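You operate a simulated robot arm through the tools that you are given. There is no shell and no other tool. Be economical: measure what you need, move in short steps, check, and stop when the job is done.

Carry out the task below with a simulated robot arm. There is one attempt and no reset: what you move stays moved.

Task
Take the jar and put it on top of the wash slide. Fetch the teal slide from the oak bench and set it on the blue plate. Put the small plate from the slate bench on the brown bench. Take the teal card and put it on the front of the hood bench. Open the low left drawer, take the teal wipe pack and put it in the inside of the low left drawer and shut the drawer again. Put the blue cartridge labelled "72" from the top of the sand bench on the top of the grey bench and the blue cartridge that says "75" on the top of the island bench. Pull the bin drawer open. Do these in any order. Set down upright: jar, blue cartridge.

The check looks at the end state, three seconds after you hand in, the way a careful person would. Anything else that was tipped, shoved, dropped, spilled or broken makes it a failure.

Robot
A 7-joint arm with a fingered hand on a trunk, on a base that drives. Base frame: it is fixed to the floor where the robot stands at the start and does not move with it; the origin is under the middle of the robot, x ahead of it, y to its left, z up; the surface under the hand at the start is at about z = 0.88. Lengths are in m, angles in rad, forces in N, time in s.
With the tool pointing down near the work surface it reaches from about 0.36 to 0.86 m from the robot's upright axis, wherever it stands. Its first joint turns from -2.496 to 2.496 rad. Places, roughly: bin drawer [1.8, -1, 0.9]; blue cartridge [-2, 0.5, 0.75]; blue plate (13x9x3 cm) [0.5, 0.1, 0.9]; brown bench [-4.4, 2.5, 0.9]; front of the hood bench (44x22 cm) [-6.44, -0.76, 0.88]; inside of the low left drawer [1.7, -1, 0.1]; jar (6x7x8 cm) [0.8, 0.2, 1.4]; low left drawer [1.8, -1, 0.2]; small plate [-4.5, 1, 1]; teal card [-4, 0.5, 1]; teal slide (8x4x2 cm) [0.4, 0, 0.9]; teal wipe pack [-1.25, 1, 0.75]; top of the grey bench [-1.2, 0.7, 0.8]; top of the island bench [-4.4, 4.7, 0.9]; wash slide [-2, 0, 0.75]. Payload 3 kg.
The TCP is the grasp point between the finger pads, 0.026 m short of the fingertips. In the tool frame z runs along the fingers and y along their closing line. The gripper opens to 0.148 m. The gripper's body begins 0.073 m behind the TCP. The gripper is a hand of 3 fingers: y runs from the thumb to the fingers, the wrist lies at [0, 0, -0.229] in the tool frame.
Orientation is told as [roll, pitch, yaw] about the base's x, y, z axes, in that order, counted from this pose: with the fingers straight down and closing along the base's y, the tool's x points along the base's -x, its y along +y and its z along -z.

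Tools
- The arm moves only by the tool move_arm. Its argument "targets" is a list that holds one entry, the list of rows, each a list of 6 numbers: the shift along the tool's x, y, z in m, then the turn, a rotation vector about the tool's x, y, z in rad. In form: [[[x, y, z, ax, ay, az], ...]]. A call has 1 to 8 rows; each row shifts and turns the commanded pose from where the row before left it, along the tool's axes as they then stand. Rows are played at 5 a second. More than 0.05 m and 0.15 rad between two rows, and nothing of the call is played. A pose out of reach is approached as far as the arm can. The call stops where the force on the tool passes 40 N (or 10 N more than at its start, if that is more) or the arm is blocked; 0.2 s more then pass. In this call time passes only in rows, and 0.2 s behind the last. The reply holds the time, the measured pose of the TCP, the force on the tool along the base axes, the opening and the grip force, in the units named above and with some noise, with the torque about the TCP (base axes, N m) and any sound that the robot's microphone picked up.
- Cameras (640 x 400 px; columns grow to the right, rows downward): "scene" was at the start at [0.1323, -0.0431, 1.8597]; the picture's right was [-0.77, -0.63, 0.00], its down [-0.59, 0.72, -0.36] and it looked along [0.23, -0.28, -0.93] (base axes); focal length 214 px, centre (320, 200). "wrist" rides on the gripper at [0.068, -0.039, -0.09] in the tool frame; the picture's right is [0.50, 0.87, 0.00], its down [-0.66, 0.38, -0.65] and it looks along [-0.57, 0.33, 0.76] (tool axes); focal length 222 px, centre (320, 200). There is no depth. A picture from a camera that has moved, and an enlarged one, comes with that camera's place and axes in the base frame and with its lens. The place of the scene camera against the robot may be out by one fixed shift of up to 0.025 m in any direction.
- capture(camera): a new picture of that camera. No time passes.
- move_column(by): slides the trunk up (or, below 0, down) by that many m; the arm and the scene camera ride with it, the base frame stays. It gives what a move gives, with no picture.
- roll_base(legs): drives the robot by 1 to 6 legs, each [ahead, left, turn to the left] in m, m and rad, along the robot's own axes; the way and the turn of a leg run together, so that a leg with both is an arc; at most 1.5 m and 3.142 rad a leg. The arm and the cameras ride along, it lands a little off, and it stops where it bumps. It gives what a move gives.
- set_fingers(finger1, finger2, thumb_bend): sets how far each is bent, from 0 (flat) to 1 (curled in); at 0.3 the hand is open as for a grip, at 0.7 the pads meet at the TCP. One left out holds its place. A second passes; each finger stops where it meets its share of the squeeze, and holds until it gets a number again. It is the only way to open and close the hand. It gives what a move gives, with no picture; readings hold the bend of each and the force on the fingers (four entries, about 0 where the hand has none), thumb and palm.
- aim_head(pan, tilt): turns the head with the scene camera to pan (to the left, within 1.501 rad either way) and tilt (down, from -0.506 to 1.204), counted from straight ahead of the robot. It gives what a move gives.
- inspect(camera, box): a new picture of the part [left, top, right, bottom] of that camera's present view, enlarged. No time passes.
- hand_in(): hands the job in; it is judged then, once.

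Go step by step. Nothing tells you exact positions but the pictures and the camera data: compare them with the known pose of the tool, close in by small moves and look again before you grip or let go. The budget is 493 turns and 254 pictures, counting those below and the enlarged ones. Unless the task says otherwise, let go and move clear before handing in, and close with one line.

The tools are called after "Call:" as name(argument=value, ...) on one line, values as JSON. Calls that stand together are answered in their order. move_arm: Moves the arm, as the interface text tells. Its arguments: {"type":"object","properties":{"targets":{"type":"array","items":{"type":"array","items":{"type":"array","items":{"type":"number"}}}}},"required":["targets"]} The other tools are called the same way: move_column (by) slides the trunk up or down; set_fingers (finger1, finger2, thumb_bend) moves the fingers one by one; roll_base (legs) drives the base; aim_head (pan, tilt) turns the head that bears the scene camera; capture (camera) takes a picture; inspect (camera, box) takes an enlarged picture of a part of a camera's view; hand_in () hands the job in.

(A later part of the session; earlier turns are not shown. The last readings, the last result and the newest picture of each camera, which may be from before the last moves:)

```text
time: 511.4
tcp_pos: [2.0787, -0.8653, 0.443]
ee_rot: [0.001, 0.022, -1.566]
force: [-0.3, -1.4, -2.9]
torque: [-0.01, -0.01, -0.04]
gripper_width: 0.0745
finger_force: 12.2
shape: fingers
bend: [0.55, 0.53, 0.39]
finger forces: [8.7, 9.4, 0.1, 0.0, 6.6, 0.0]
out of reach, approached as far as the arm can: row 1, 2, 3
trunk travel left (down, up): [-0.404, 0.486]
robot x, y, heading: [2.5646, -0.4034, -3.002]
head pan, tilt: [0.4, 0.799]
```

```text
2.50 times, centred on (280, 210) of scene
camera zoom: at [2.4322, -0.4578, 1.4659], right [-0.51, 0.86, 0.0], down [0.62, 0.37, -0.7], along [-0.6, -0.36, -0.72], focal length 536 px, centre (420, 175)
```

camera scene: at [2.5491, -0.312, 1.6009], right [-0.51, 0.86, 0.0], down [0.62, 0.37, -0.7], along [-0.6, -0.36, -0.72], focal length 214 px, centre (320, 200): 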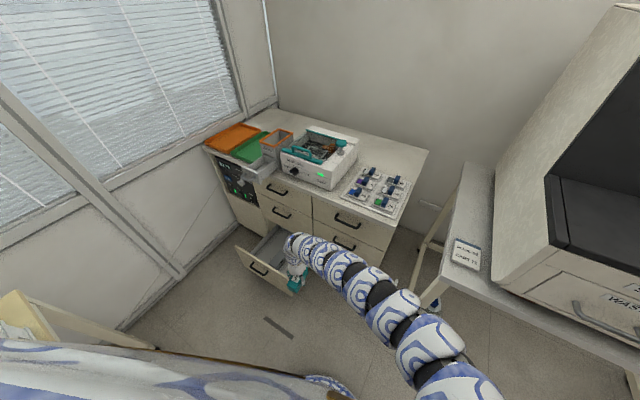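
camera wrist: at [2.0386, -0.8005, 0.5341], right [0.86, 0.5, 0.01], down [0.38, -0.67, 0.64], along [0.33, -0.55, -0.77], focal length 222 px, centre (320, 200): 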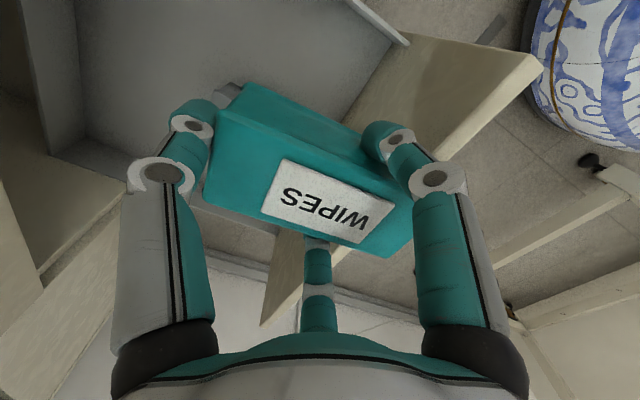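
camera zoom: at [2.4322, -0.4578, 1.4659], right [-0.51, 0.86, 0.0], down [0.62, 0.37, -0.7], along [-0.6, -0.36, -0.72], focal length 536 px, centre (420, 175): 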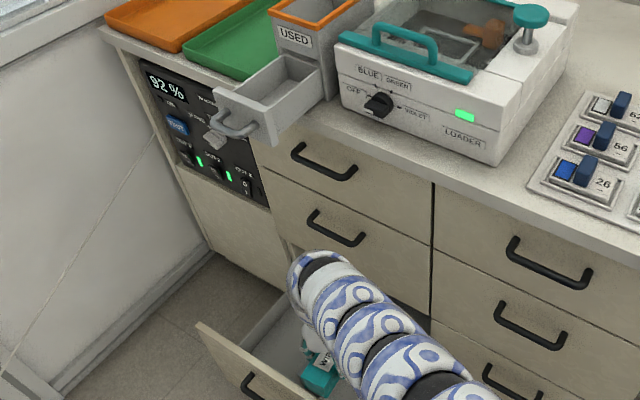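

Arm reach to the left is exhausted; bring the hand 3.5 cm outward and move the base instead (staying clear of cart and drawer).

Call:
move_arm(targets=[[[0, 0.03, 0.035, 0, 0, 0]]])

Call:
roll_base(legs=[[0.085, 0.146, 0]])

Call:
capture(camera="wrist")

Call:
capture(camera="scene")

```text
time: 511.8
tcp_pos: [2.1121, -0.8558, 0.4123]
ee_rot: [0.002, 0.026, -1.566]
force: [2.9, 1.6, -4.3]
torque: [-0.09, 0.1, 0.02]
gripper_width: 0.0737
finger_force: 11.9
shape: fingers
bend: [0.54, 0.53, 0.39]
finger forces: [9.6, 9.3, 0.1, 0.0, 5.0, 0.0]
out of reach, approached as far as the arm can: row 1
trunk travel left (down, up): [-0.404, 0.486]
robot x, y, heading: [2.5638, -0.4037, -3.002]
head pan, tilt: [0.4, 0.799]
```

```text
time: 513.2
tcp_pos: [2.0478, -1.012, 0.4147]
ee_rot: [0.0, 0.021, -1.565]
force: [-0.2, 0.1, -2.9]
torque: [0.0, 0.04, 0.02]
gripper_width: 0.0737
finger_force: 11.8
shape: fingers
bend: [0.54, 0.53, 0.39]
finger forces: [9.0, 9.7, 0.0, 0.1, 5.3, 0.0]
trunk travel left (down, up): [-0.404, 0.486]
robot x, y, heading: [2.5008, -0.5604, -3.006]
head pan, tilt: [0.4, 0.799]
```

```text
70 pictures are left
camera wrist: at [2.009, -0.9464, 0.5056], right [0.86, 0.5, 0.01], down [0.38, -0.67, 0.64], along [0.33, -0.55, -0.77], focal length 222 px, centre (320, 200)
```

wrist: 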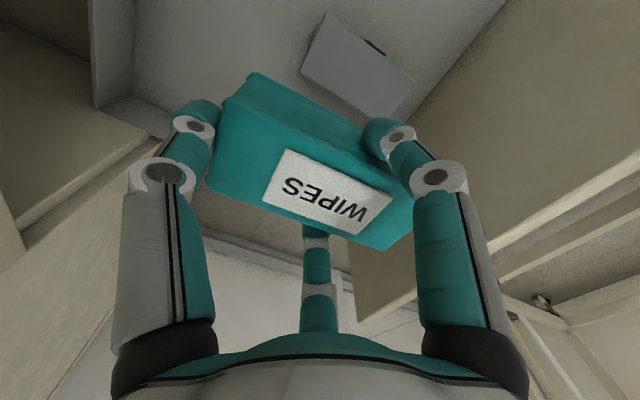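

```text
69 pictures are left
camera scene: at [2.3699, -0.6087, 1.4667], right [-0.51, 0.86, 0.0], down [0.62, 0.36, -0.7], along [-0.6, -0.36, -0.72], focal length 214 px, centre (320, 200)
```

scene: 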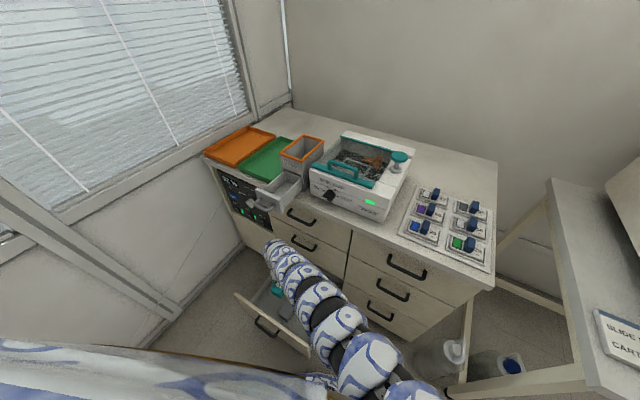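

Very close. Shift 2 cm further south and lower a bit, then check clearances to the grey box and the drawer side.

Call:
roll_base(legs=[[0, 0.022, 0]])

Call:
move_column(by=-0.05)

Call:
capture(camera="wrist")

```text
time: 514.0
tcp_pos: [2.054, -1.0326, 0.413]
ee_rot: [-0.001, 0.026, -1.565]
force: [0.0, -0.1, -2.9]
torque: [0.03, 0.01, -0.01]
gripper_width: 0.0735
finger_force: 11.4
shape: fingers
bend: [0.54, 0.53, 0.39]
finger forces: [8.9, 9.7, 0.1, 0.0, 5.2, 0.0]
trunk travel left (down, up): [-0.404, 0.486]
robot x, y, heading: [2.5106, -0.5793, -3.003]
head pan, tilt: [0.4, 0.799]
```

```text
time: 515.0
tcp_pos: [2.0549, -1.0321, 0.3633]
ee_rot: [-0.001, 0.024, -1.564]
force: [-0.2, -0.3, -2.1]
torque: [0.01, 0.02, 0.0]
gripper_width: 0.0735
finger_force: 11.5
shape: fingers
bend: [0.54, 0.53, 0.39]
finger forces: [9.1, 9.6, 0.0, 0.0, 5.2, 0.1]
trunk travel left (down, up): [-0.354, 0.536]
robot x, y, heading: [2.5056, -0.5778, -3.001]
head pan, tilt: [0.4, 0.799]
```

```text
68 pictures are left
camera wrist: at [2.0152, -0.9674, 0.4542], right [0.86, 0.51, 0.01], down [0.38, -0.67, 0.64], along [0.33, -0.55, -0.77], focal length 222 px, centre (320, 200)
```

wrist: 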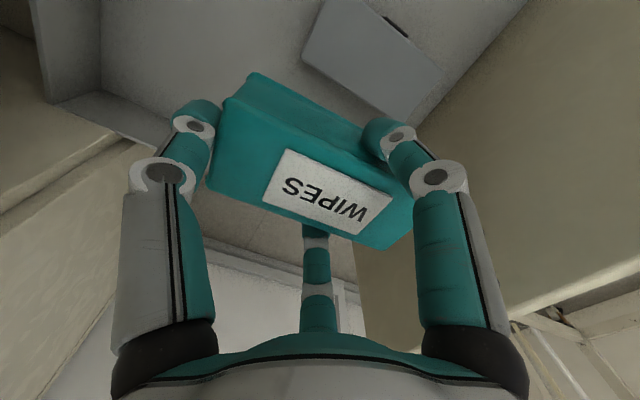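

Measured again, the gaps beside the grey box are too narrow for the fingers; there is room behind it if the drawer is opened further. Push the drawer front outward gently from inside with the pack's end.

Call:
move_arm(targets=[[[0, 0.02, 0, 0, 0, 0], [0, 0.02, 0, 0, 0, 0], [0, 0.02, 0, 0, 0, 0], [0, 0.02, 0, 0, 0, 0]]])

Call:
capture(camera="wrist")

```text
time: 516.0
tcp_pos: [2.1347, -1.0323, 0.3638]
ee_rot: [-0.002, 0.021, -1.566]
force: [0.1, -0.6, -2.7]
torque: [0.03, 0.0, 0.03]
gripper_width: 0.0738
finger_force: 11.2
shape: fingers
bend: [0.54, 0.53, 0.39]
finger forces: [8.8, 9.4, 0.1, 0.1, 5.0, 0.0]
trunk travel left (down, up): [-0.354, 0.536]
robot x, y, heading: [2.5068, -0.5786, -3.004]
head pan, tilt: [0.4, 0.799]
```

```text
67 pictures are left
camera wrist: at [2.0952, -0.9676, 0.4546], right [0.86, 0.51, 0.01], down [0.38, -0.67, 0.64], along [0.33, -0.55, -0.77], focal length 222 px, centre (320, 200)
```

wrist: 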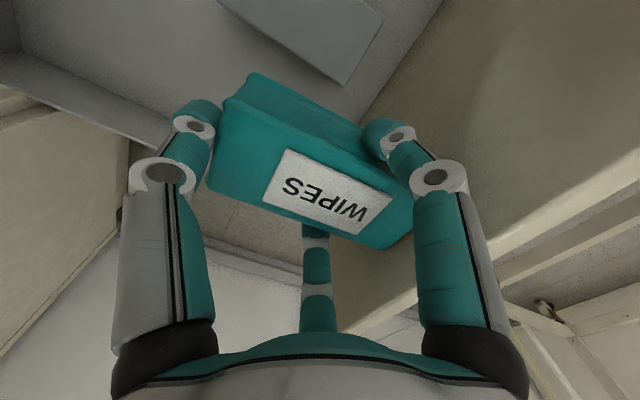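

Call:
move_arm(targets=[[[0, 0.02, 0, 0, 0, 0], [0, 0.02, 0, 0, 0, 0]]])

Call:
capture(camera="wrist")

Call:
capture(camera="scene")

```text
time: 516.5
tcp_pos: [2.1531, -1.0305, 0.3645]
ee_rot: [-0.01, 0.021, -1.576]
force: [-31.1, 4.3, -1.4]
torque: [0.03, 0.19, -0.31]
gripper_width: 0.0842
finger_force: 21.6
shape: fingers
bend: [0.56, 0.55, 0.32]
finger forces: [9.3, 9.6, 0.1, 0.1, 24.5, 0.0]
trunk travel left (down, up): [-0.354, 0.536]
robot x, y, heading: [2.5085, -0.5813, -3.002]
head pan, tilt: [0.4, 0.799]
stopped in row 2: the force on the tool passed its limit at 44 N (the readings are from after the stop); the commanded pose is now the measured one
```

```text
66 pictures are left
camera wrist: at [2.116, -0.9643, 0.456], right [0.87, 0.49, 0.0], down [0.38, -0.67, 0.64], along [0.32, -0.55, -0.77], focal length 222 px, centre (320, 200)
```

wrist: 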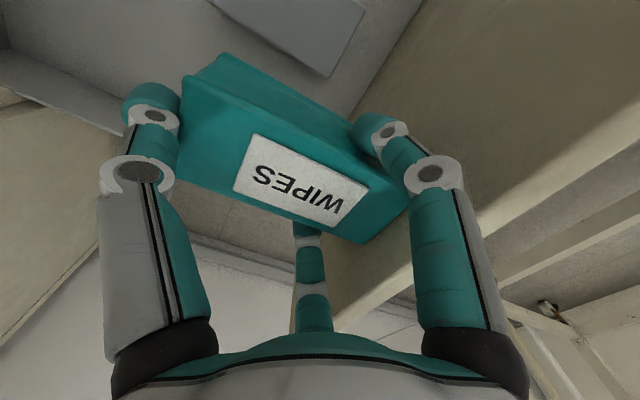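

```text
65 pictures are left
camera scene: at [2.3751, -0.6298, 1.4162], right [-0.51, 0.86, 0.0], down [0.62, 0.37, -0.7], along [-0.6, -0.36, -0.72], focal length 214 px, centre (320, 200)
```

scene: 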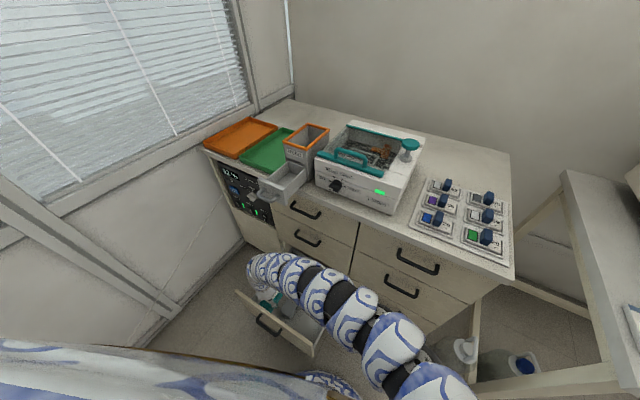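

The drawer is now at its stop. Using the accurate wrist-camera numbers, the box spans y≈-0.945…-0.985, leaving ~13 cm on the south side. Back off the front, shift to y≈-1.05 and lower.

Call:
move_arm(targets=[[[-0.01, -0.03, 0, 0, 0, 0], [-0.01, -0.02, 0, 0, 0, 0]]])

Call:
set_fingers(thumb_bend=0.42)

Call:
move_column(by=-0.02)

Call:
capture(camera="wrist")

```text
time: 517.1
tcp_pos: [2.1089, -1.0495, 0.3645]
ee_rot: [-0.005, 0.025, -1.569]
force: [0.8, -0.6, -2.9]
torque: [-0.01, -0.01, -0.01]
gripper_width: 0.0798
finger_force: 13.1
shape: fingers
bend: [0.54, 0.52, 0.38]
finger forces: [8.7, 9.2, 0.0, 0.0, 8.4, 0.0]
trunk travel left (down, up): [-0.354, 0.536]
robot x, y, heading: [2.5052, -0.5781, -3.003]
head pan, tilt: [0.4, 0.799]
```

```text
time: 518.1
tcp_pos: [2.1079, -1.0501, 0.365]
ee_rot: [-0.005, 0.021, -1.573]
force: [0.7, 0.7, -2.5]
torque: [0.01, -0.01, 0.02]
gripper_width: 0.0799
finger_force: 12.9
shape: fingers
bend: [0.54, 0.52, 0.38]
finger forces: [8.6, 9.0, 0.1, 0.0, 8.4, 0.0]
trunk travel left (down, up): [-0.354, 0.536]
robot x, y, heading: [2.5094, -0.579, -3.008]
head pan, tilt: [0.4, 0.799]
```

```text
time: 518.8
tcp_pos: [2.1078, -1.0496, 0.3445]
ee_rot: [-0.007, 0.022, -1.572]
force: [0.0, -0.5, -2.0]
torque: [0.0, 0.01, -0.01]
gripper_width: 0.0797
finger_force: 12.3
shape: fingers
bend: [0.54, 0.52, 0.38]
finger forces: [8.6, 9.0, 0.0, 0.1, 8.3, 0.0]
trunk travel left (down, up): [-0.334, 0.556]
robot x, y, heading: [2.5067, -0.5773, -3.006]
head pan, tilt: [0.4, 0.799]
```

```text
64 pictures are left
camera wrist: at [2.0701, -0.9839, 0.4353], right [0.87, 0.5, 0.01], down [0.38, -0.67, 0.64], along [0.32, -0.55, -0.77], focal length 222 px, centre (320, 200)
```

wrist: 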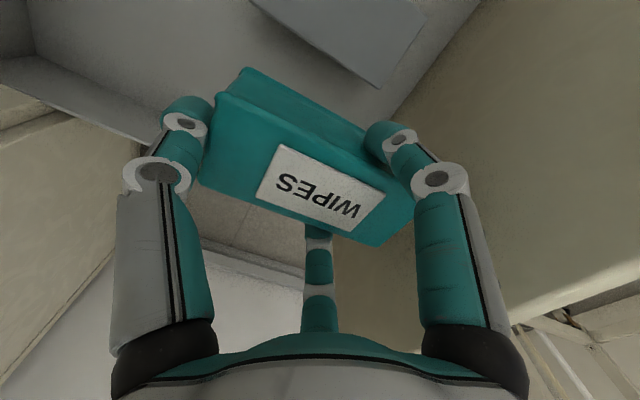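

From this view the south wall is at about y≈-1.045, so the roomy side is north (box edge -0.945 to wall -0.78). Raise over the box and shift to y≈-0.865.

Call:
move_column(by=0.075)

Call:
roll_base(legs=[[0.025, -0.183, 0]])

Call:
capture(camera="wrist")

```text
time: 519.9
tcp_pos: [2.1081, -1.0492, 0.419]
ee_rot: [-0.006, 0.022, -1.572]
force: [0.1, 0.5, -2.6]
torque: [-0.02, 0.02, 0.01]
gripper_width: 0.0794
finger_force: 12.6
shape: fingers
bend: [0.54, 0.52, 0.38]
finger forces: [8.6, 9.0, 0.0, 0.0, 8.2, 0.0]
trunk travel left (down, up): [-0.409, 0.481]
robot x, y, heading: [2.5059, -0.577, -3.006]
head pan, tilt: [0.4, 0.799]
```

```text
time: 521.5
tcp_pos: [2.0567, -0.8708, 0.4185]
ee_rot: [-0.005, 0.02, -1.574]
force: [0.2, -0.3, -2.8]
torque: [-0.03, 0.02, -0.02]
gripper_width: 0.0793
finger_force: 13.0
shape: fingers
bend: [0.54, 0.52, 0.38]
finger forces: [8.7, 9.1, 0.0, 0.1, 8.3, 0.0]
trunk travel left (down, up): [-0.409, 0.481]
robot x, y, heading: [2.4591, -0.3967, -3.013]
head pan, tilt: [0.4, 0.799]
```

```text
63 pictures are left
camera wrist: at [2.0194, -0.8061, 0.5094], right [0.87, 0.5, 0.01], down [0.38, -0.67, 0.64], along [0.32, -0.55, -0.77], focal length 222 px, centre (320, 200)
```

wrist: 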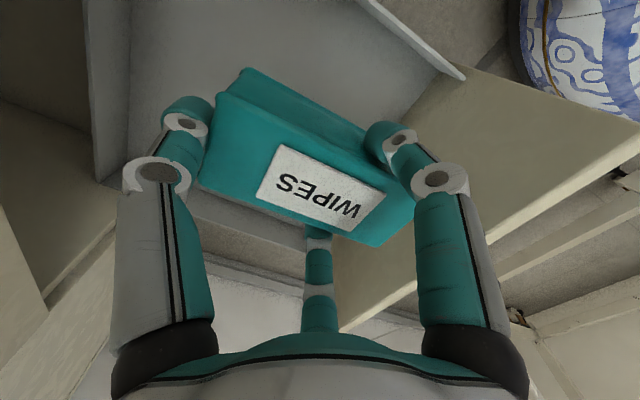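

Good clearance here. Lower in steps until the pack touches the drawer floor.

Call:
move_column(by=-0.08)

Call:
move_column(by=-0.025)

Call:
capture(camera="wrist")

```text
time: 522.6
tcp_pos: [2.0583, -0.8716, 0.339]
ee_rot: [-0.006, 0.024, -1.575]
force: [-0.4, 0.1, -2.2]
torque: [0.02, 0.03, -0.03]
gripper_width: 0.0791
finger_force: 13.4
shape: fingers
bend: [0.54, 0.52, 0.38]
finger forces: [8.6, 9.0, 0.0, 0.0, 8.1, 0.0]
trunk travel left (down, up): [-0.329, 0.561]
robot x, y, heading: [2.4587, -0.3991, -3.009]
head pan, tilt: [0.4, 0.799]
```

```text
time: 523.3
tcp_pos: [2.058, -0.8718, 0.3144]
ee_rot: [-0.005, 0.022, -1.573]
force: [-0.3, 0.0, -2.8]
torque: [-0.01, 0.0, 0.02]
gripper_width: 0.0797
finger_force: 13.0
shape: fingers
bend: [0.54, 0.52, 0.38]
finger forces: [8.5, 9.1, 0.0, 0.0, 8.1, 0.0]
trunk travel left (down, up): [-0.304, 0.586]
robot x, y, heading: [2.4528, -0.4051, -3.008]
head pan, tilt: [0.4, 0.799]
```

```text
62 pictures are left
camera wrist: at [2.0195, -0.8059, 0.4045], right [0.87, 0.5, 0.01], down [0.38, -0.67, 0.64], along [0.32, -0.55, -0.77], focal length 222 px, centre (320, 200)
```

wrist: 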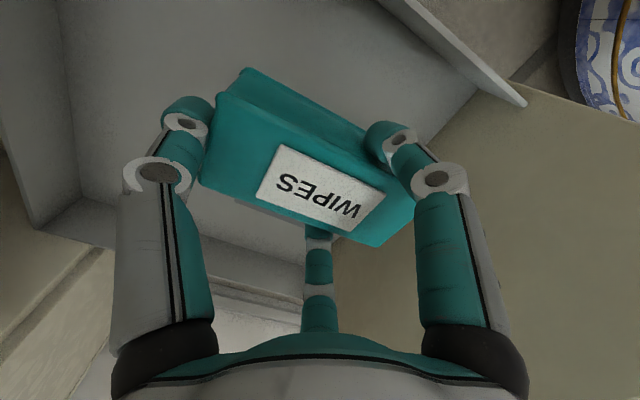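

Call:
move_column(by=-0.02)

Call:
move_column(by=-0.012)

Call:
move_column(by=-0.01)

```text
time: 524.0
tcp_pos: [2.0573, -0.8717, 0.2938]
ee_rot: [-0.005, 0.023, -1.573]
force: [-0.3, 0.0, -3.2]
torque: [0.0, 0.01, 0.04]
gripper_width: 0.0796
finger_force: 12.4
shape: fingers
bend: [0.54, 0.52, 0.38]
finger forces: [8.7, 9.1, 0.0, 0.1, 8.1, 0.1]
trunk travel left (down, up): [-0.284, 0.606]
robot x, y, heading: [2.4529, -0.3973, -3.006]
head pan, tilt: [0.4, 0.799]
```

```text
time: 524.6
tcp_pos: [2.0579, -0.8702, 0.2822]
ee_rot: [-0.005, 0.022, -1.575]
force: [0.4, 0.0, -2.5]
torque: [0.01, -0.01, -0.01]
gripper_width: 0.0794
finger_force: 13.1
shape: fingers
bend: [0.54, 0.52, 0.38]
finger forces: [8.7, 9.2, 0.1, 0.1, 8.1, 0.0]
trunk travel left (down, up): [-0.272, 0.618]
robot x, y, heading: [2.4549, -0.3997, -3.008]
head pan, tilt: [0.4, 0.799]
```

```text
time: 525.2
tcp_pos: [2.0582, -0.8721, 0.2727]
ee_rot: [-0.005, 0.024, -1.573]
force: [0.2, 0.1, -3.4]
torque: [-0.04, -0.01, 0.02]
gripper_width: 0.0794
finger_force: 12.6
shape: fingers
bend: [0.54, 0.52, 0.38]
finger forces: [8.5, 9.1, 0.0, 0.0, 7.9, 0.0]
trunk travel left (down, up): [-0.262, 0.628]
robot x, y, heading: [2.4574, -0.3976, -3.008]
head pan, tilt: [0.4, 0.799]
```

Not touching yet; continue lowering.

Call:
move_column(by=-0.025)

Call:
move_column(by=-0.02)

Call:
capture(camera="wrist")

```text
time: 525.9
tcp_pos: [2.0567, -0.8712, 0.2468]
ee_rot: [-0.005, 0.023, -1.575]
force: [-0.9, -0.5, -2.5]
torque: [-0.02, -0.03, -0.02]
gripper_width: 0.0793
finger_force: 13.1
shape: fingers
bend: [0.54, 0.52, 0.38]
finger forces: [8.6, 9.0, 0.0, 0.0, 8.0, 0.0]
trunk travel left (down, up): [-0.237, 0.653]
robot x, y, heading: [2.4604, -0.403, -3.01]
head pan, tilt: [0.4, 0.799]
```

```text
time: 526.6
tcp_pos: [2.0579, -0.8731, 0.2264]
ee_rot: [-0.005, 0.024, -1.574]
force: [0.2, 0.1, -3.3]
torque: [0.02, -0.01, 0.0]
gripper_width: 0.0795
finger_force: 12.7
shape: fingers
bend: [0.54, 0.52, 0.38]
finger forces: [8.6, 9.1, 0.0, 0.0, 8.0, 0.0]
trunk travel left (down, up): [-0.217, 0.673]
robot x, y, heading: [2.4563, -0.4, -3.011]
head pan, tilt: [0.4, 0.799]
```

```text
61 pictures are left
camera wrist: at [2.0195, -0.8059, 0.3175], right [0.87, 0.5, 0.01], down [0.38, -0.67, 0.64], along [0.32, -0.55, -0.77], focal length 222 px, centre (320, 200)
```

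wrist: 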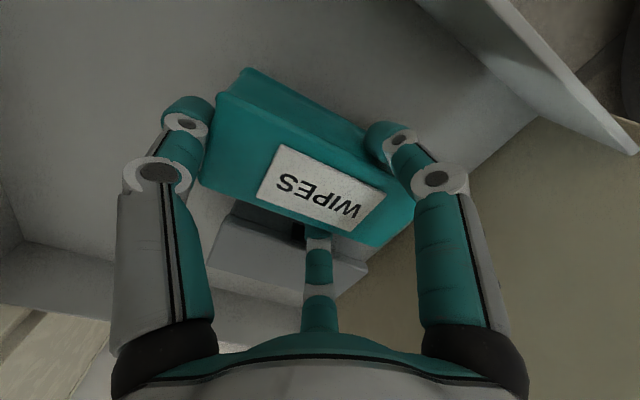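

The box is visible behind the pack with clearance. Keep lowering.

Call:
move_column(by=-0.02)

Call:
move_column(by=-0.012)

Call:
move_column(by=-0.01)

```text
time: 527.2
tcp_pos: [2.058, -0.8718, 0.2067]
ee_rot: [-0.005, 0.021, -1.573]
force: [0.3, 0.9, -2.9]
torque: [-0.01, -0.02, 0.03]
gripper_width: 0.0793
finger_force: 13.0
shape: fingers
bend: [0.54, 0.52, 0.38]
finger forces: [8.6, 9.1, 0.0, 0.0, 8.0, 0.0]
trunk travel left (down, up): [-0.197, 0.693]
robot x, y, heading: [2.4563, -0.4003, -3.007]
head pan, tilt: [0.4, 0.799]
```

```text
time: 527.8
tcp_pos: [2.0568, -0.8705, 0.1942]
ee_rot: [-0.005, 0.023, -1.573]
force: [0.3, 0.0, -0.1]
torque: [-0.03, -0.08, 0.01]
gripper_width: 0.0791
finger_force: 12.8
shape: fingers
bend: [0.54, 0.52, 0.38]
finger forces: [8.9, 9.1, 0.0, 0.0, 8.4, 0.0]
trunk travel left (down, up): [-0.185, 0.705]
robot x, y, heading: [2.4562, -0.4023, -3.004]
head pan, tilt: [0.4, 0.799]
```

```text
time: 528.4
tcp_pos: [2.0557, -0.8726, 0.1869]
ee_rot: [-0.007, 0.021, -1.575]
force: [-4.7, -1.0, 18.5]
torque: [0.02, 0.28, 0.09]
gripper_width: 0.0778
finger_force: 15.4
shape: fingers
bend: [0.54, 0.53, 0.38]
finger forces: [10.0, 9.3, 0.0, 0.0, 11.1, 0.0]
trunk travel left (down, up): [-0.175, 0.715]
robot x, y, heading: [2.4583, -0.4019, -3.008]
head pan, tilt: [0.4, 0.799]
```

On the drawer floor. Ease, release slightly, and rise.

Call:
move_column(by=0.005)

Call:
set_fingers(finger1=0.47, finger2=0.47, thumb_bend=0.33)

Call:
move_column(by=0.1)

Call:
capture(camera="wrist")

```text
time: 529.0
tcp_pos: [2.0579, -0.8717, 0.1889]
ee_rot: [-0.004, 0.025, -1.574]
force: [0.0, -0.3, -2.8]
torque: [-0.02, 0.02, 0.04]
gripper_width: 0.0773
finger_force: 12.6
shape: fingers
bend: [0.54, 0.53, 0.39]
finger forces: [9.0, 9.1, 0.0, 0.1, 7.2, 0.1]
trunk travel left (down, up): [-0.18, 0.71]
robot x, y, heading: [2.4558, -0.3982, -3.003]
head pan, tilt: [0.4, 0.799]
```

```text
time: 530.0
tcp_pos: [2.0576, -0.8708, 0.1898]
ee_rot: [-0.006, 0.022, -1.574]
force: [-0.5, 0.3, -0.8]
torque: [0.01, -0.02, 0.0]
gripper_width: 0.0952
finger_force: 0.0
shape: fingers
bend: [0.47, 0.47, 0.33]
finger forces: [0.0, 0.0, 0.0, 0.0, 0.1, 0.0]
trunk travel left (down, up): [-0.18, 0.71]
robot x, y, heading: [2.4545, -0.4051, -3.01]
head pan, tilt: [0.4, 0.799]
```

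```text
time: 531.3
tcp_pos: [2.0576, -0.8712, 0.2892]
ee_rot: [-0.004, 0.023, -1.574]
force: [0.1, -0.1, -0.4]
torque: [0.01, 0.03, -0.02]
gripper_width: 0.0952
finger_force: 0.0
shape: fingers
bend: [0.47, 0.47, 0.33]
finger forces: [0.0, 0.0, 0.0, 0.0, 0.1, 0.0]
trunk travel left (down, up): [-0.28, 0.61]
robot x, y, heading: [2.4576, -0.4001, -3.004]
head pan, tilt: [0.4, 0.799]
```

```text
60 pictures are left
camera wrist: at [2.0195, -0.8059, 0.3805], right [0.87, 0.5, 0.01], down [0.38, -0.67, 0.64], along [0.32, -0.55, -0.77], focal length 222 px, centre (320, 200)
```

wrist: 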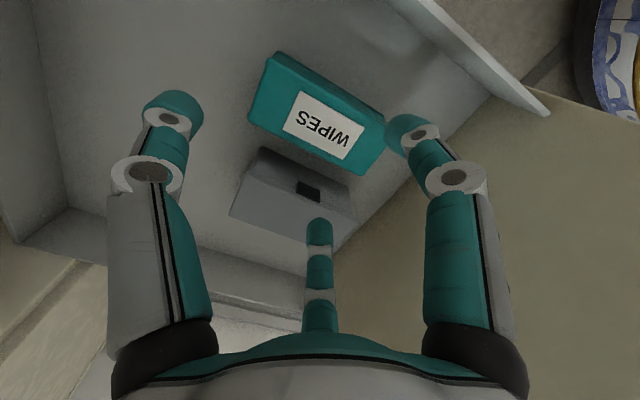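

The pack lies in the drawer beside the box. Now rise above the front panel, move outside and push the drawer shut.

Call:
move_column(by=0.25)

Call:
set_fingers(finger1=0.7, finger2=0.7, thumb_bend=0.66)

Call:
roll_base(legs=[[-0.17, 0, 0]])

Call:
move_arm(targets=[[[0.01, 0.035, 0, 0, 0, 0], [0.01, 0.035, 0, 0, 0, 0], [0.01, 0.035, 0, 0, 0, 0]]])

Call:
capture(camera="wrist")

Call:
capture(camera="scene")

```text
time: 533.9
tcp_pos: [2.0574, -0.8709, 0.541]
ee_rot: [-0.006, 0.023, -1.574]
force: [-0.2, 0.4, 0.5]
torque: [-0.02, 0.01, 0.01]
gripper_width: 0.0953
finger_force: 0.1
shape: fingers
bend: [0.47, 0.47, 0.33]
finger forces: [0.1, 0.0, 0.1, 0.1, 0.0, 0.1]
trunk travel left (down, up): [-0.53, 0.36]
robot x, y, heading: [2.455, -0.4027, -3.004]
head pan, tilt: [0.4, 0.799]
```

```text
time: 534.9
tcp_pos: [2.0572, -0.8712, 0.5398]
ee_rot: [-0.003, 0.023, -1.573]
force: [-0.3, -0.4, 0.2]
torque: [-0.02, 0.01, 0.02]
gripper_width: 0.0058
finger_force: 0.1
shape: fingers
bend: [0.7, 0.7, 0.66]
finger forces: [0.1, 0.0, 0.0, 0.0, 0.0, 0.0]
trunk travel left (down, up): [-0.53, 0.36]
robot x, y, heading: [2.4554, -0.4019, -3.006]
head pan, tilt: [0.4, 0.799]
```

```text
time: 536.3
tcp_pos: [2.2245, -0.8489, 0.5411]
ee_rot: [-0.006, 0.023, -1.573]
force: [-0.3, -0.4, -0.2]
torque: [0.04, -0.03, 0.01]
gripper_width: 0.0058
finger_force: 0.0
shape: fingers
bend: [0.7, 0.7, 0.66]
finger forces: [0.0, 0.1, 0.1, 0.1, 0.0, 0.0]
trunk travel left (down, up): [-0.53, 0.36]
robot x, y, heading: [2.6225, -0.3773, -3.005]
head pan, tilt: [0.4, 0.799]
```

```text
time: 537.1
tcp_pos: [2.3289, -0.8214, 0.5407]
ee_rot: [-0.008, 0.021, -1.576]
force: [-0.2, -0.8, -0.5]
torque: [0.02, 0.02, 0.01]
gripper_width: 0.0058
finger_force: 0.1
shape: fingers
bend: [0.7, 0.7, 0.66]
finger forces: [0.1, 0.0, 0.0, 0.1, 0.0, 0.1]
trunk travel left (down, up): [-0.53, 0.36]
robot x, y, heading: [2.6232, -0.3767, -3.005]
head pan, tilt: [0.4, 0.799]
```

```text
59 pictures are left
camera wrist: at [2.2912, -0.7549, 0.6307], right [0.87, 0.5, 0.01], down [0.38, -0.67, 0.64], along [0.32, -0.55, -0.77], focal length 222 px, centre (320, 200)
```

wrist: 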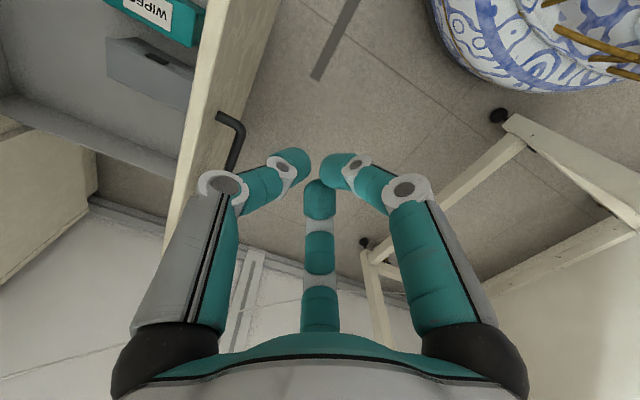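

```text
58 pictures are left
camera scene: at [2.4907, -0.4299, 1.592], right [-0.51, 0.86, 0.0], down [0.62, 0.36, -0.7], along [-0.6, -0.35, -0.72], focal length 214 px, centre (320, 200)
```

scene: 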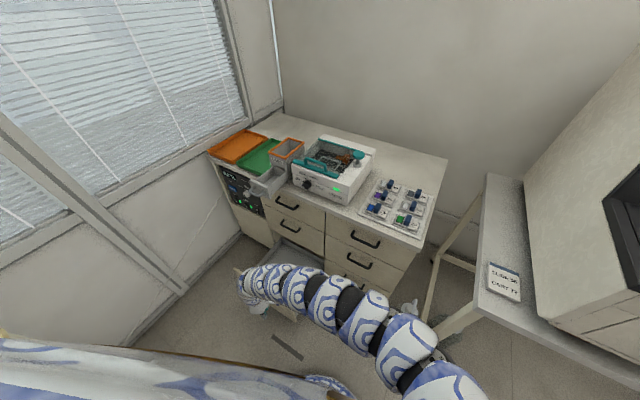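

Call:
move_column(by=-0.17)

Call:
move_arm(targets=[[[-0.005, -0.03, 0, 0, 0, 0], [-0.005, -0.03, 0, 0, 0, 0], [-0.005, -0.03, 0, 0, 0, 0], [-0.005, -0.03, 0, 0, 0, 0]]])

Call:
capture(camera="wrist")

```text
time: 539.0
tcp_pos: [2.33, -0.8201, 0.3697]
ee_rot: [-0.003, 0.025, -1.573]
force: [0.0, -0.1, 0.0]
torque: [-0.01, 0.01, 0.01]
gripper_width: 0.006
finger_force: 0.1
shape: fingers
bend: [0.7, 0.7, 0.66]
finger forces: [0.0, 0.0, 0.0, 0.1, 0.0, 0.1]
trunk travel left (down, up): [-0.36, 0.53]
robot x, y, heading: [2.6207, -0.3755, -3.008]
head pan, tilt: [0.4, 0.799]
```

```text
time: 540.0
tcp_pos: [2.2088, -0.838, 0.3702]
ee_rot: [-0.008, 0.024, -1.576]
force: [0.2, -0.7, 0.9]
torque: [0.04, 0.01, -0.01]
gripper_width: 0.0051
finger_force: 0.1
shape: fingers
bend: [0.7, 0.7, 0.66]
finger forces: [0.1, 0.1, 0.1, 0.1, 0.0, 0.0]
trunk travel left (down, up): [-0.36, 0.53]
robot x, y, heading: [2.6219, -0.3772, -3.009]
head pan, tilt: [0.4, 0.799]
```

```text
57 pictures are left
camera wrist: at [2.1703, -0.7731, 0.4613], right [0.87, 0.5, 0.01], down [0.38, -0.67, 0.64], along [0.32, -0.55, -0.77], focal length 222 px, centre (320, 200)
```

wrist: 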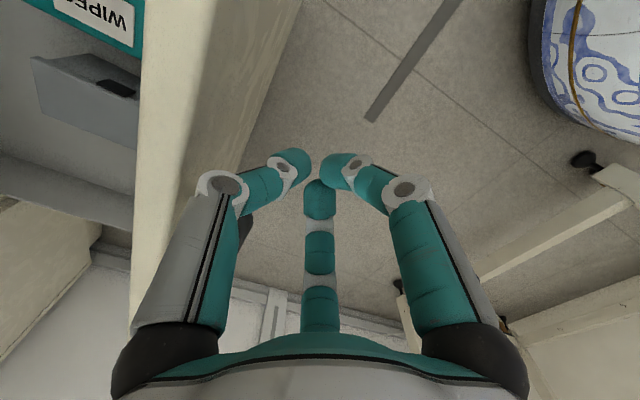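

The panel is moving with the hand. Keep pushing.

Call:
move_arm(targets=[[[-0.004, -0.035, 0, 0, 0, 0], [-0.004, -0.035, 0, 0, 0, 0], [-0.004, -0.035, 0, 0, 0, 0], [-0.004, -0.035, 0, 0, 0, 0]]])

Call:
capture(camera="wrist")

Call:
capture(camera="scene")

```text
time: 541.0
tcp_pos: [2.1191, -0.8231, 0.3884]
ee_rot: [-0.005, 0.024, -1.575]
force: [-0.2, 0.0, 0.0]
torque: [0.03, 0.06, -0.01]
gripper_width: 0.0055
finger_force: 0.0
shape: fingers
bend: [0.7, 0.7, 0.66]
finger forces: [0.0, 0.0, 0.0, 0.0, 0.0, 0.0]
out of reach, approached as far as the arm can: row 2, 3, 4
trunk travel left (down, up): [-0.36, 0.53]
robot x, y, heading: [2.6215, -0.3775, -3.009]
head pan, tilt: [0.4, 0.799]
```

```text
56 pictures are left
camera wrist: at [2.0817, -0.7575, 0.4803], right [0.87, 0.5, 0.01], down [0.38, -0.67, 0.64], along [0.32, -0.55, -0.77], focal length 222 px, centre (320, 200)
```

wrist: 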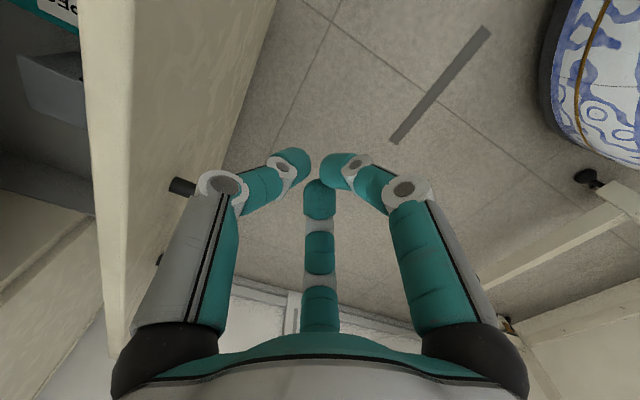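

```text
55 pictures are left
camera scene: at [2.4919, -0.4304, 1.4221], right [-0.51, 0.86, 0.0], down [0.62, 0.37, -0.7], along [-0.6, -0.35, -0.72], focal length 214 px, centre (320, 200)
```

scene: 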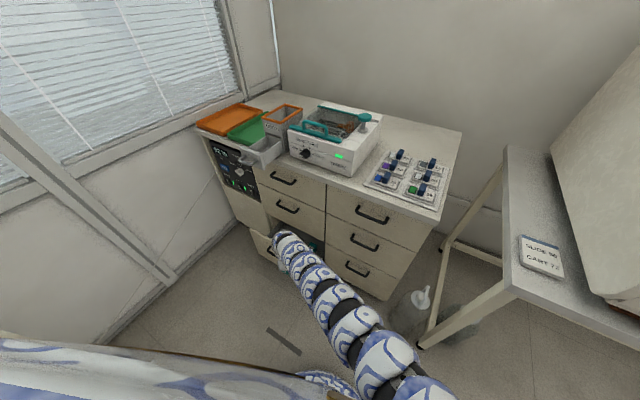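

Nearly there; finish the push by driving the base forward.

Call:
roll_base(legs=[[0.08, 0, 0]])

Call:
capture(camera="scene")

```text
time: 542.1
tcp_pos: [2.04, -0.834, 0.3897]
ee_rot: [-0.005, 0.022, -1.574]
force: [-0.9, 0.5, -0.1]
torque: [-0.03, 0.0, 0.03]
gripper_width: 0.0055
finger_force: 0.1
shape: fingers
bend: [0.7, 0.7, 0.66]
finger forces: [0.1, 0.1, 0.0, 0.0, 0.0, 0.0]
trunk travel left (down, up): [-0.36, 0.53]
robot x, y, heading: [2.5381, -0.3906, -3.009]
head pan, tilt: [0.4, 0.799]
```

```text
54 pictures are left
camera scene: at [2.411, -0.4408, 1.422], right [-0.51, 0.86, 0.0], down [0.62, 0.36, -0.7], along [-0.6, -0.35, -0.72], focal length 214 px, centre (320, 200)
```

scene: 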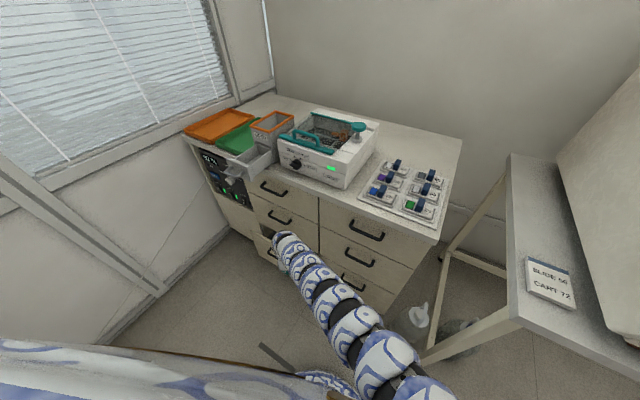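

Call:
roll_base(legs=[[0.06, 0, 0]])

Call:
roll_base(legs=[[0.03, 0, 0]])

Call:
inspect(camera="scene", box=[200, 150, 360, 290])

```text
time: 543.1
tcp_pos: [1.979, -0.8415, 0.3891]
ee_rot: [-0.005, 0.023, -1.576]
force: [-0.3, -0.5, 0.2]
torque: [0.03, -0.03, -0.02]
gripper_width: 0.0056
finger_force: 0.0
shape: fingers
bend: [0.7, 0.7, 0.66]
finger forces: [0.0, 0.0, 0.0, 0.0, 0.0, 0.0]
trunk travel left (down, up): [-0.36, 0.53]
robot x, y, heading: [2.4834, -0.3958, -3.0]
head pan, tilt: [0.4, 0.799]
```

```text
time: 543.9
tcp_pos: [1.9487, -0.845, 0.3883]
ee_rot: [-0.006, 0.024, -1.575]
force: [0.2, 0.6, -0.2]
torque: [0.03, 0.0, -0.01]
gripper_width: 0.0057
finger_force: 0.0
shape: fingers
bend: [0.7, 0.7, 0.66]
finger forces: [0.0, 0.0, 0.0, 0.0, 0.1, 0.0]
trunk travel left (down, up): [-0.36, 0.53]
robot x, y, heading: [2.4539, -0.3995, -3.008]
head pan, tilt: [0.4, 0.799]
```

```text
2.86 times, centred on (280, 220) of scene
camera zoom: at [2.321, -0.4529, 1.422], right [-0.51, 0.86, 0.0], down [0.62, 0.36, -0.7], along [-0.6, -0.35, -0.72], focal length 613 px, centre (434, 143)
```

zoom: 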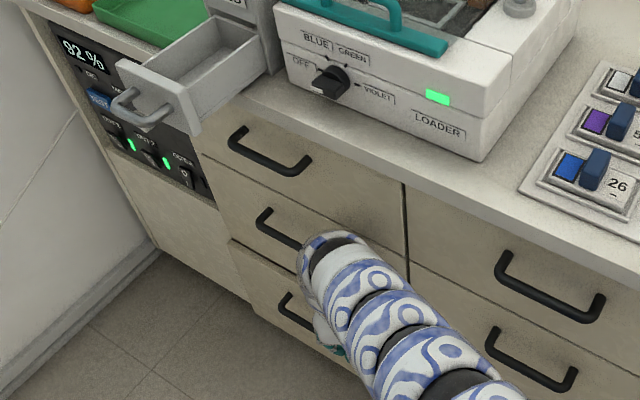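

Call:
roll_base(legs=[[0.015, 0, 0]])

Call:
capture(camera="wrist")

Call:
inspect(camera="scene", box=[230, 190, 330, 270])

```text
time: 544.8
tcp_pos: [1.9402, -0.8465, 0.3873]
ee_rot: [0.002, 0.028, -1.575]
force: [-0.2, 0.0, -0.7]
torque: [-0.01, -0.01, 0.0]
gripper_width: 0.0057
finger_force: 0.0
shape: fingers
bend: [0.7, 0.7, 0.66]
finger forces: [0.0, 0.0, 0.1, 0.1, 0.1, 0.1]
trunk travel left (down, up): [-0.36, 0.53]
robot x, y, heading: [2.437, -0.4059, -3.008]
head pan, tilt: [0.4, 0.799]
stopped in leg 1: the robot was blocked; the commanded pose is now the measured one
```

```text
52 pictures are left
camera wrist: at [1.901, -0.7817, 0.4781], right [0.87, 0.5, 0.01], down [0.37, -0.67, 0.64], along [0.33, -0.55, -0.77], focal length 222 px, centre (320, 200)
```

wrist: 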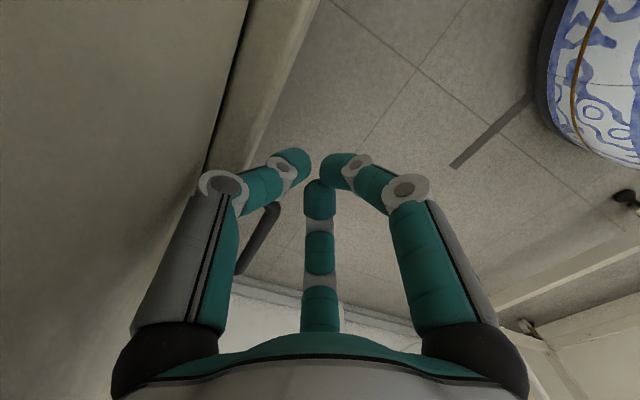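

```text
5.00 times, centred on (280, 230) of scene
camera zoom: at [2.3064, -0.4549, 1.422], right [-0.51, 0.86, 0.0], down [0.62, 0.37, -0.7], along [-0.6, -0.36, -0.72], focal length 1072 px, centre (520, 50)
```

zoom: 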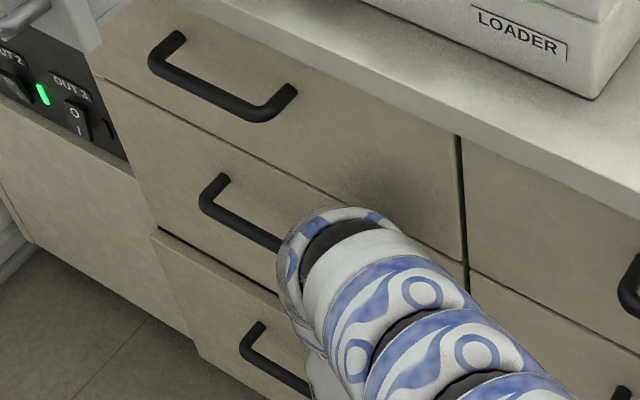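

The wrist touches the drawer above before the low one is fully in. Back off, tilt the hand so the fingertips lead, and push the last bit.

Call:
roll_base(legs=[[-0.1, 0, 0]])

Call:
move_arm(targets=[[[0, 0, 0, 0.12, 0, 0], [0, 0, 0, 0.12, 0, 0], [0, 0, 0, 0.12, 0, 0], [0, 0, 0, 0.12, 0, 0], [0, 0, 0, 0.12, 0, 0]]])

Call:
move_column(by=-0.03)

Call:
capture(camera="wrist")

```text
time: 546.0
tcp_pos: [2.0386, -0.8329, 0.3873]
ee_rot: [-0.001, 0.028, -1.577]
force: [0.0, -0.5, 0.4]
torque: [0.05, 0.03, -0.04]
gripper_width: 0.0055
finger_force: 0.0
shape: fingers
bend: [0.7, 0.7, 0.66]
finger forces: [0.0, 0.0, 0.0, 0.1, 0.0, 0.0]
trunk travel left (down, up): [-0.36, 0.53]
robot x, y, heading: [2.5353, -0.3891, -3.006]
head pan, tilt: [0.4, 0.799]
```

```text
time: 547.1
tcp_pos: [2.0399, -0.8331, 0.3885]
ee_rot: [-0.6, 0.026, -1.578]
force: [-0.3, -0.7, 0.9]
torque: [0.01, 0.02, 0.03]
gripper_width: 0.0057
finger_force: 0.0
shape: fingers
bend: [0.7, 0.7, 0.66]
finger forces: [0.0, 0.0, 0.1, 0.0, 0.1, 0.1]
trunk travel left (down, up): [-0.36, 0.53]
robot x, y, heading: [2.5365, -0.3883, -3.008]
head pan, tilt: [0.4, 0.799]
```

```text
time: 547.9
tcp_pos: [2.0403, -0.8325, 0.3581]
ee_rot: [-0.599, 0.026, -1.575]
force: [0.4, -0.2, -0.2]
torque: [-0.02, 0.0, -0.02]
gripper_width: 0.0056
finger_force: 0.0
shape: fingers
bend: [0.7, 0.7, 0.66]
finger forces: [0.0, 0.1, 0.0, 0.0, 0.0, 0.0]
trunk travel left (down, up): [-0.33, 0.56]
robot x, y, heading: [2.5348, -0.391, -3.007]
head pan, tilt: [0.4, 0.799]
```

```text
50 pictures are left
camera wrist: at [2.0586, -0.7685, 0.4546], right [0.72, 0.51, -0.48], down [0.68, -0.67, 0.31], along [-0.16, -0.54, -0.82], focal length 222 px, centre (320, 200)
```

wrist: 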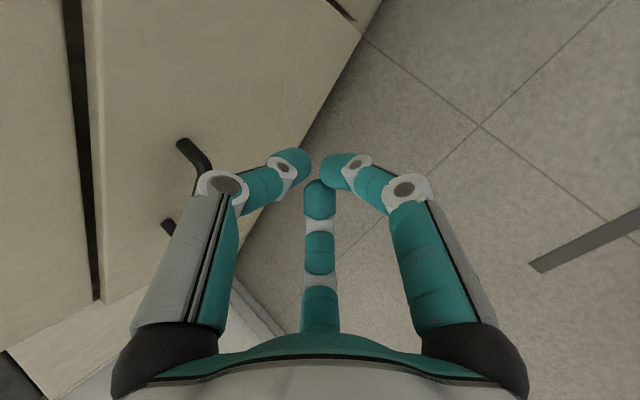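

Call:
roll_base(legs=[[0.08, 0, 0]])

Call:
roll_base(legs=[[0.03, 0, 0]])

Call:
capture(camera="wrist")

```text
time: 549.0
tcp_pos: [1.9596, -0.8432, 0.3576]
ee_rot: [-0.601, 0.028, -1.577]
force: [-1.0, -1.0, -0.7]
torque: [0.0, -0.01, 0.03]
gripper_width: 0.0056
finger_force: 0.0
shape: fingers
bend: [0.7, 0.7, 0.66]
finger forces: [0.0, 0.0, 0.0, 0.0, 0.0, 0.1]
trunk travel left (down, up): [-0.33, 0.56]
robot x, y, heading: [2.4581, -0.3999, -3.006]
head pan, tilt: [0.4, 0.799]
```

```text
time: 549.8
tcp_pos: [1.9304, -0.8476, 0.3572]
ee_rot: [-0.601, 0.027, -1.575]
force: [0.6, 1.0, 0.5]
torque: [-0.03, 0.01, -0.01]
gripper_width: 0.0054
finger_force: 0.1
shape: fingers
bend: [0.7, 0.7, 0.66]
finger forces: [0.0, 0.0, 0.1, 0.1, 0.0, 0.1]
trunk travel left (down, up): [-0.33, 0.56]
robot x, y, heading: [2.4307, -0.4039, -3.007]
head pan, tilt: [0.4, 0.799]
```

```text
49 pictures are left
camera wrist: at [1.9494, -0.7829, 0.4547], right [0.72, 0.51, -0.48], down [0.68, -0.67, 0.31], along [-0.16, -0.54, -0.82], focal length 222 px, centre (320, 200)
```

wrist: 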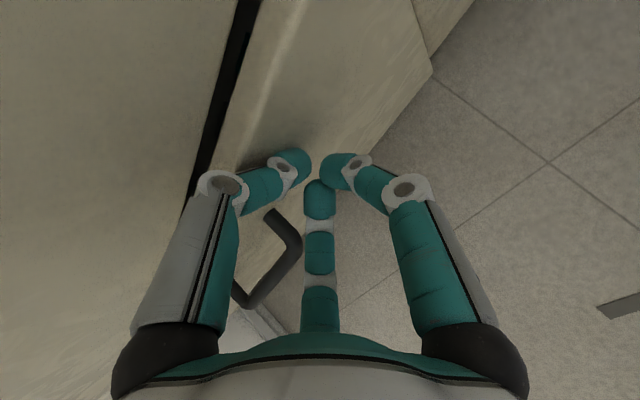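

Call:
roll_base(legs=[[0.015, 0, 0]])

Call:
roll_base(legs=[[0.012, 0, 0]])

Call:
inspect(camera="scene", box=[220, 180, 320, 270])

```text
time: 550.6
tcp_pos: [1.9144, -0.8502, 0.3574]
ee_rot: [-0.601, 0.026, -1.576]
force: [0.1, 0.5, 0.7]
torque: [0.0, -0.02, -0.02]
gripper_width: 0.0053
finger_force: 0.0
shape: fingers
bend: [0.7, 0.7, 0.66]
finger forces: [0.0, 0.0, 0.1, 0.1, 0.1, 0.0]
trunk travel left (down, up): [-0.33, 0.56]
robot x, y, heading: [2.4154, -0.4062, -3.009]
head pan, tilt: [0.4, 0.799]
```

```text
time: 551.5
tcp_pos: [1.9132, -0.853, 0.3551]
ee_rot: [-0.594, 0.026, -1.568]
force: [6.7, 1.4, -2.0]
torque: [-0.05, 0.25, -0.01]
gripper_width: 0.0033
finger_force: 3.0
shape: fingers
bend: [0.7, 0.7, 0.66]
finger forces: [0.0, 0.0, 0.1, 0.1, 6.2, 0.1]
trunk travel left (down, up): [-0.33, 0.56]
robot x, y, heading: [2.4039, -0.4096, -3.007]
head pan, tilt: [0.4, 0.799]
stopped in leg 1: the force on the tool passed its limit at 46 N (the readings are from after the stop); the commanded pose is now the measured one
```

```text
4.44 times, centred on (270, 225) of scene
camera zoom: at [2.2718, -0.4595, 1.3919], right [-0.51, 0.86, 0.0], down [0.62, 0.37, -0.7], along [-0.6, -0.36, -0.72], focal length 953 px, centre (542, 89)
```

zoom: 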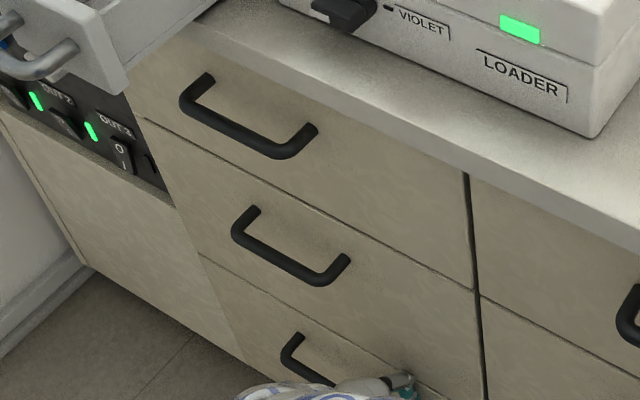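

The low drawer is shut flush. Back off, raise the trunk, and leave via the corridor.

Call:
roll_base(legs=[[-0.3, 0, 0]])

Call:
move_column(by=0.4)

Call:
move_column(by=0.155)

Call:
aim_head(pan=-0.3, tilt=0.7)

Call:
capture(camera="scene")

```text
time: 553.5
tcp_pos: [2.2132, -0.8135, 0.355]
ee_rot: [-0.592, 0.026, -1.566]
force: [0.1, -0.1, 0.2]
torque: [0.01, -0.02, -0.01]
gripper_width: 0.0056
finger_force: 0.1
shape: fingers
bend: [0.7, 0.7, 0.66]
finger forces: [0.1, 0.0, 0.0, 0.1, 0.0, 0.0]
trunk travel left (down, up): [-0.33, 0.56]
robot x, y, heading: [2.7043, -0.3671, -3.005]
head pan, tilt: [0.4, 0.799]
```

```text
time: 557.3
tcp_pos: [2.213, -0.8135, 0.7551]
ee_rot: [-0.594, 0.026, -1.565]
force: [-0.1, 0.3, -0.5]
torque: [0.01, -0.04, -0.01]
gripper_width: 0.0059
finger_force: 0.1
shape: fingers
bend: [0.7, 0.7, 0.66]
finger forces: [0.0, 0.1, 0.0, 0.0, 0.0, 0.1]
trunk travel left (down, up): [-0.73, 0.16]
robot x, y, heading: [2.7049, -0.3636, -3.007]
head pan, tilt: [0.4, 0.799]
```

```text
time: 559.1
tcp_pos: [2.214, -0.8134, 0.9101]
ee_rot: [-0.594, 0.026, -1.566]
force: [0.1, 0.2, -0.3]
torque: [-0.03, 0.01, 0.0]
gripper_width: 0.0057
finger_force: 0.0
shape: fingers
bend: [0.7, 0.7, 0.66]
finger forces: [0.1, 0.0, 0.1, 0.0, 0.0, 0.0]
trunk travel left (down, up): [-0.885, 0.005]
robot x, y, heading: [2.702, -0.3683, -3.003]
head pan, tilt: [0.4, 0.799]
```

```text
time: 560.2
tcp_pos: [2.2127, -0.8134, 0.9097]
ee_rot: [-0.594, 0.026, -1.566]
force: [0.5, -0.6, -0.1]
torque: [0.0, -0.04, 0.01]
gripper_width: 0.0061
finger_force: 0.0
shape: fingers
bend: [0.7, 0.7, 0.66]
finger forces: [0.0, 0.0, 0.0, 0.0, 0.0, 0.0]
trunk travel left (down, up): [-0.885, 0.005]
robot x, y, heading: [2.7037, -0.3646, -3.004]
head pan, tilt: [-0.3, 0.7]
```

```text
47 pictures are left
camera scene: at [2.5573, -0.3638, 1.9552], right [0.16, 0.99, 0.0], down [0.64, -0.1, -0.76], along [-0.75, 0.12, -0.64], focal length 214 px, centre (320, 200)
```

scene: 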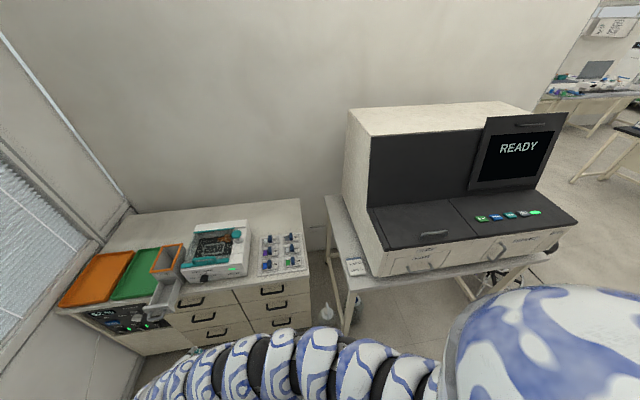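

All good there. Drive out: sideways along the corridor, round the caddy, back into the main lab.

Call:
roll_base(legs=[[-0.14, -1.01, 0], [-0.14, -1.01, 0], [0.306, -1.42, 0], [1.1, -0.15, 0], [1.1, -0.15, 0]])

Call:
aim_head(pan=0.2, tilt=0.5)

Call:
capture(camera="scene")

```text
time: 587.7
tcp_pos: [-0.4912, 2.5502, 0.9106]
ee_rot: [-0.594, 0.026, -1.546]
force: [0.6, -0.4, 0.2]
torque: [0.0, -0.04, 0.03]
gripper_width: 0.0058
finger_force: 0.1
shape: fingers
bend: [0.7, 0.7, 0.66]
finger forces: [0.1, 0.0, 0.0, 0.1, 0.0, 0.1]
trunk travel left (down, up): [-0.885, 0.005]
robot x, y, heading: [-0.0105, 3.0069, -2.984]
head pan, tilt: [-0.3, 0.7]
```

```text
time: 588.6
tcp_pos: [-0.4912, 2.5506, 0.9104]
ee_rot: [-0.593, 0.024, -1.545]
force: [0.4, -0.2, 0.5]
torque: [0.01, 0.01, 0.0]
gripper_width: 0.0054
finger_force: 0.0
shape: fingers
bend: [0.7, 0.7, 0.66]
finger forces: [0.0, 0.0, 0.0, 0.0, 0.1, 0.0]
trunk travel left (down, up): [-0.885, 0.005]
robot x, y, heading: [-0.0103, 3.01, -2.98]
head pan, tilt: [0.201, 0.499]
```

```text
46 pictures are left
camera scene: at [-0.158, 2.9635, 1.9729], right [-0.35, 0.94, 0.0], down [0.45, 0.17, -0.88], along [-0.82, -0.31, -0.48], focal length 214 px, centre (320, 200)
```

scene: 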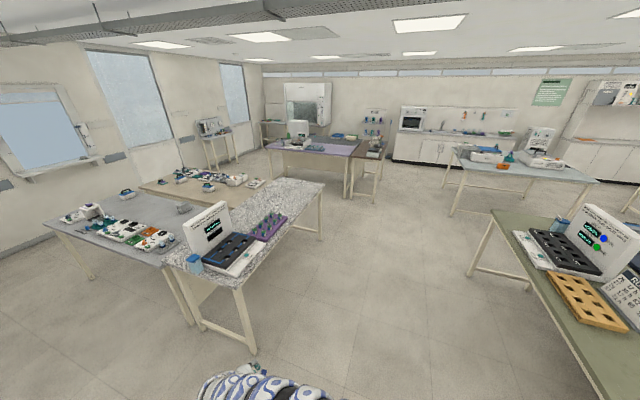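

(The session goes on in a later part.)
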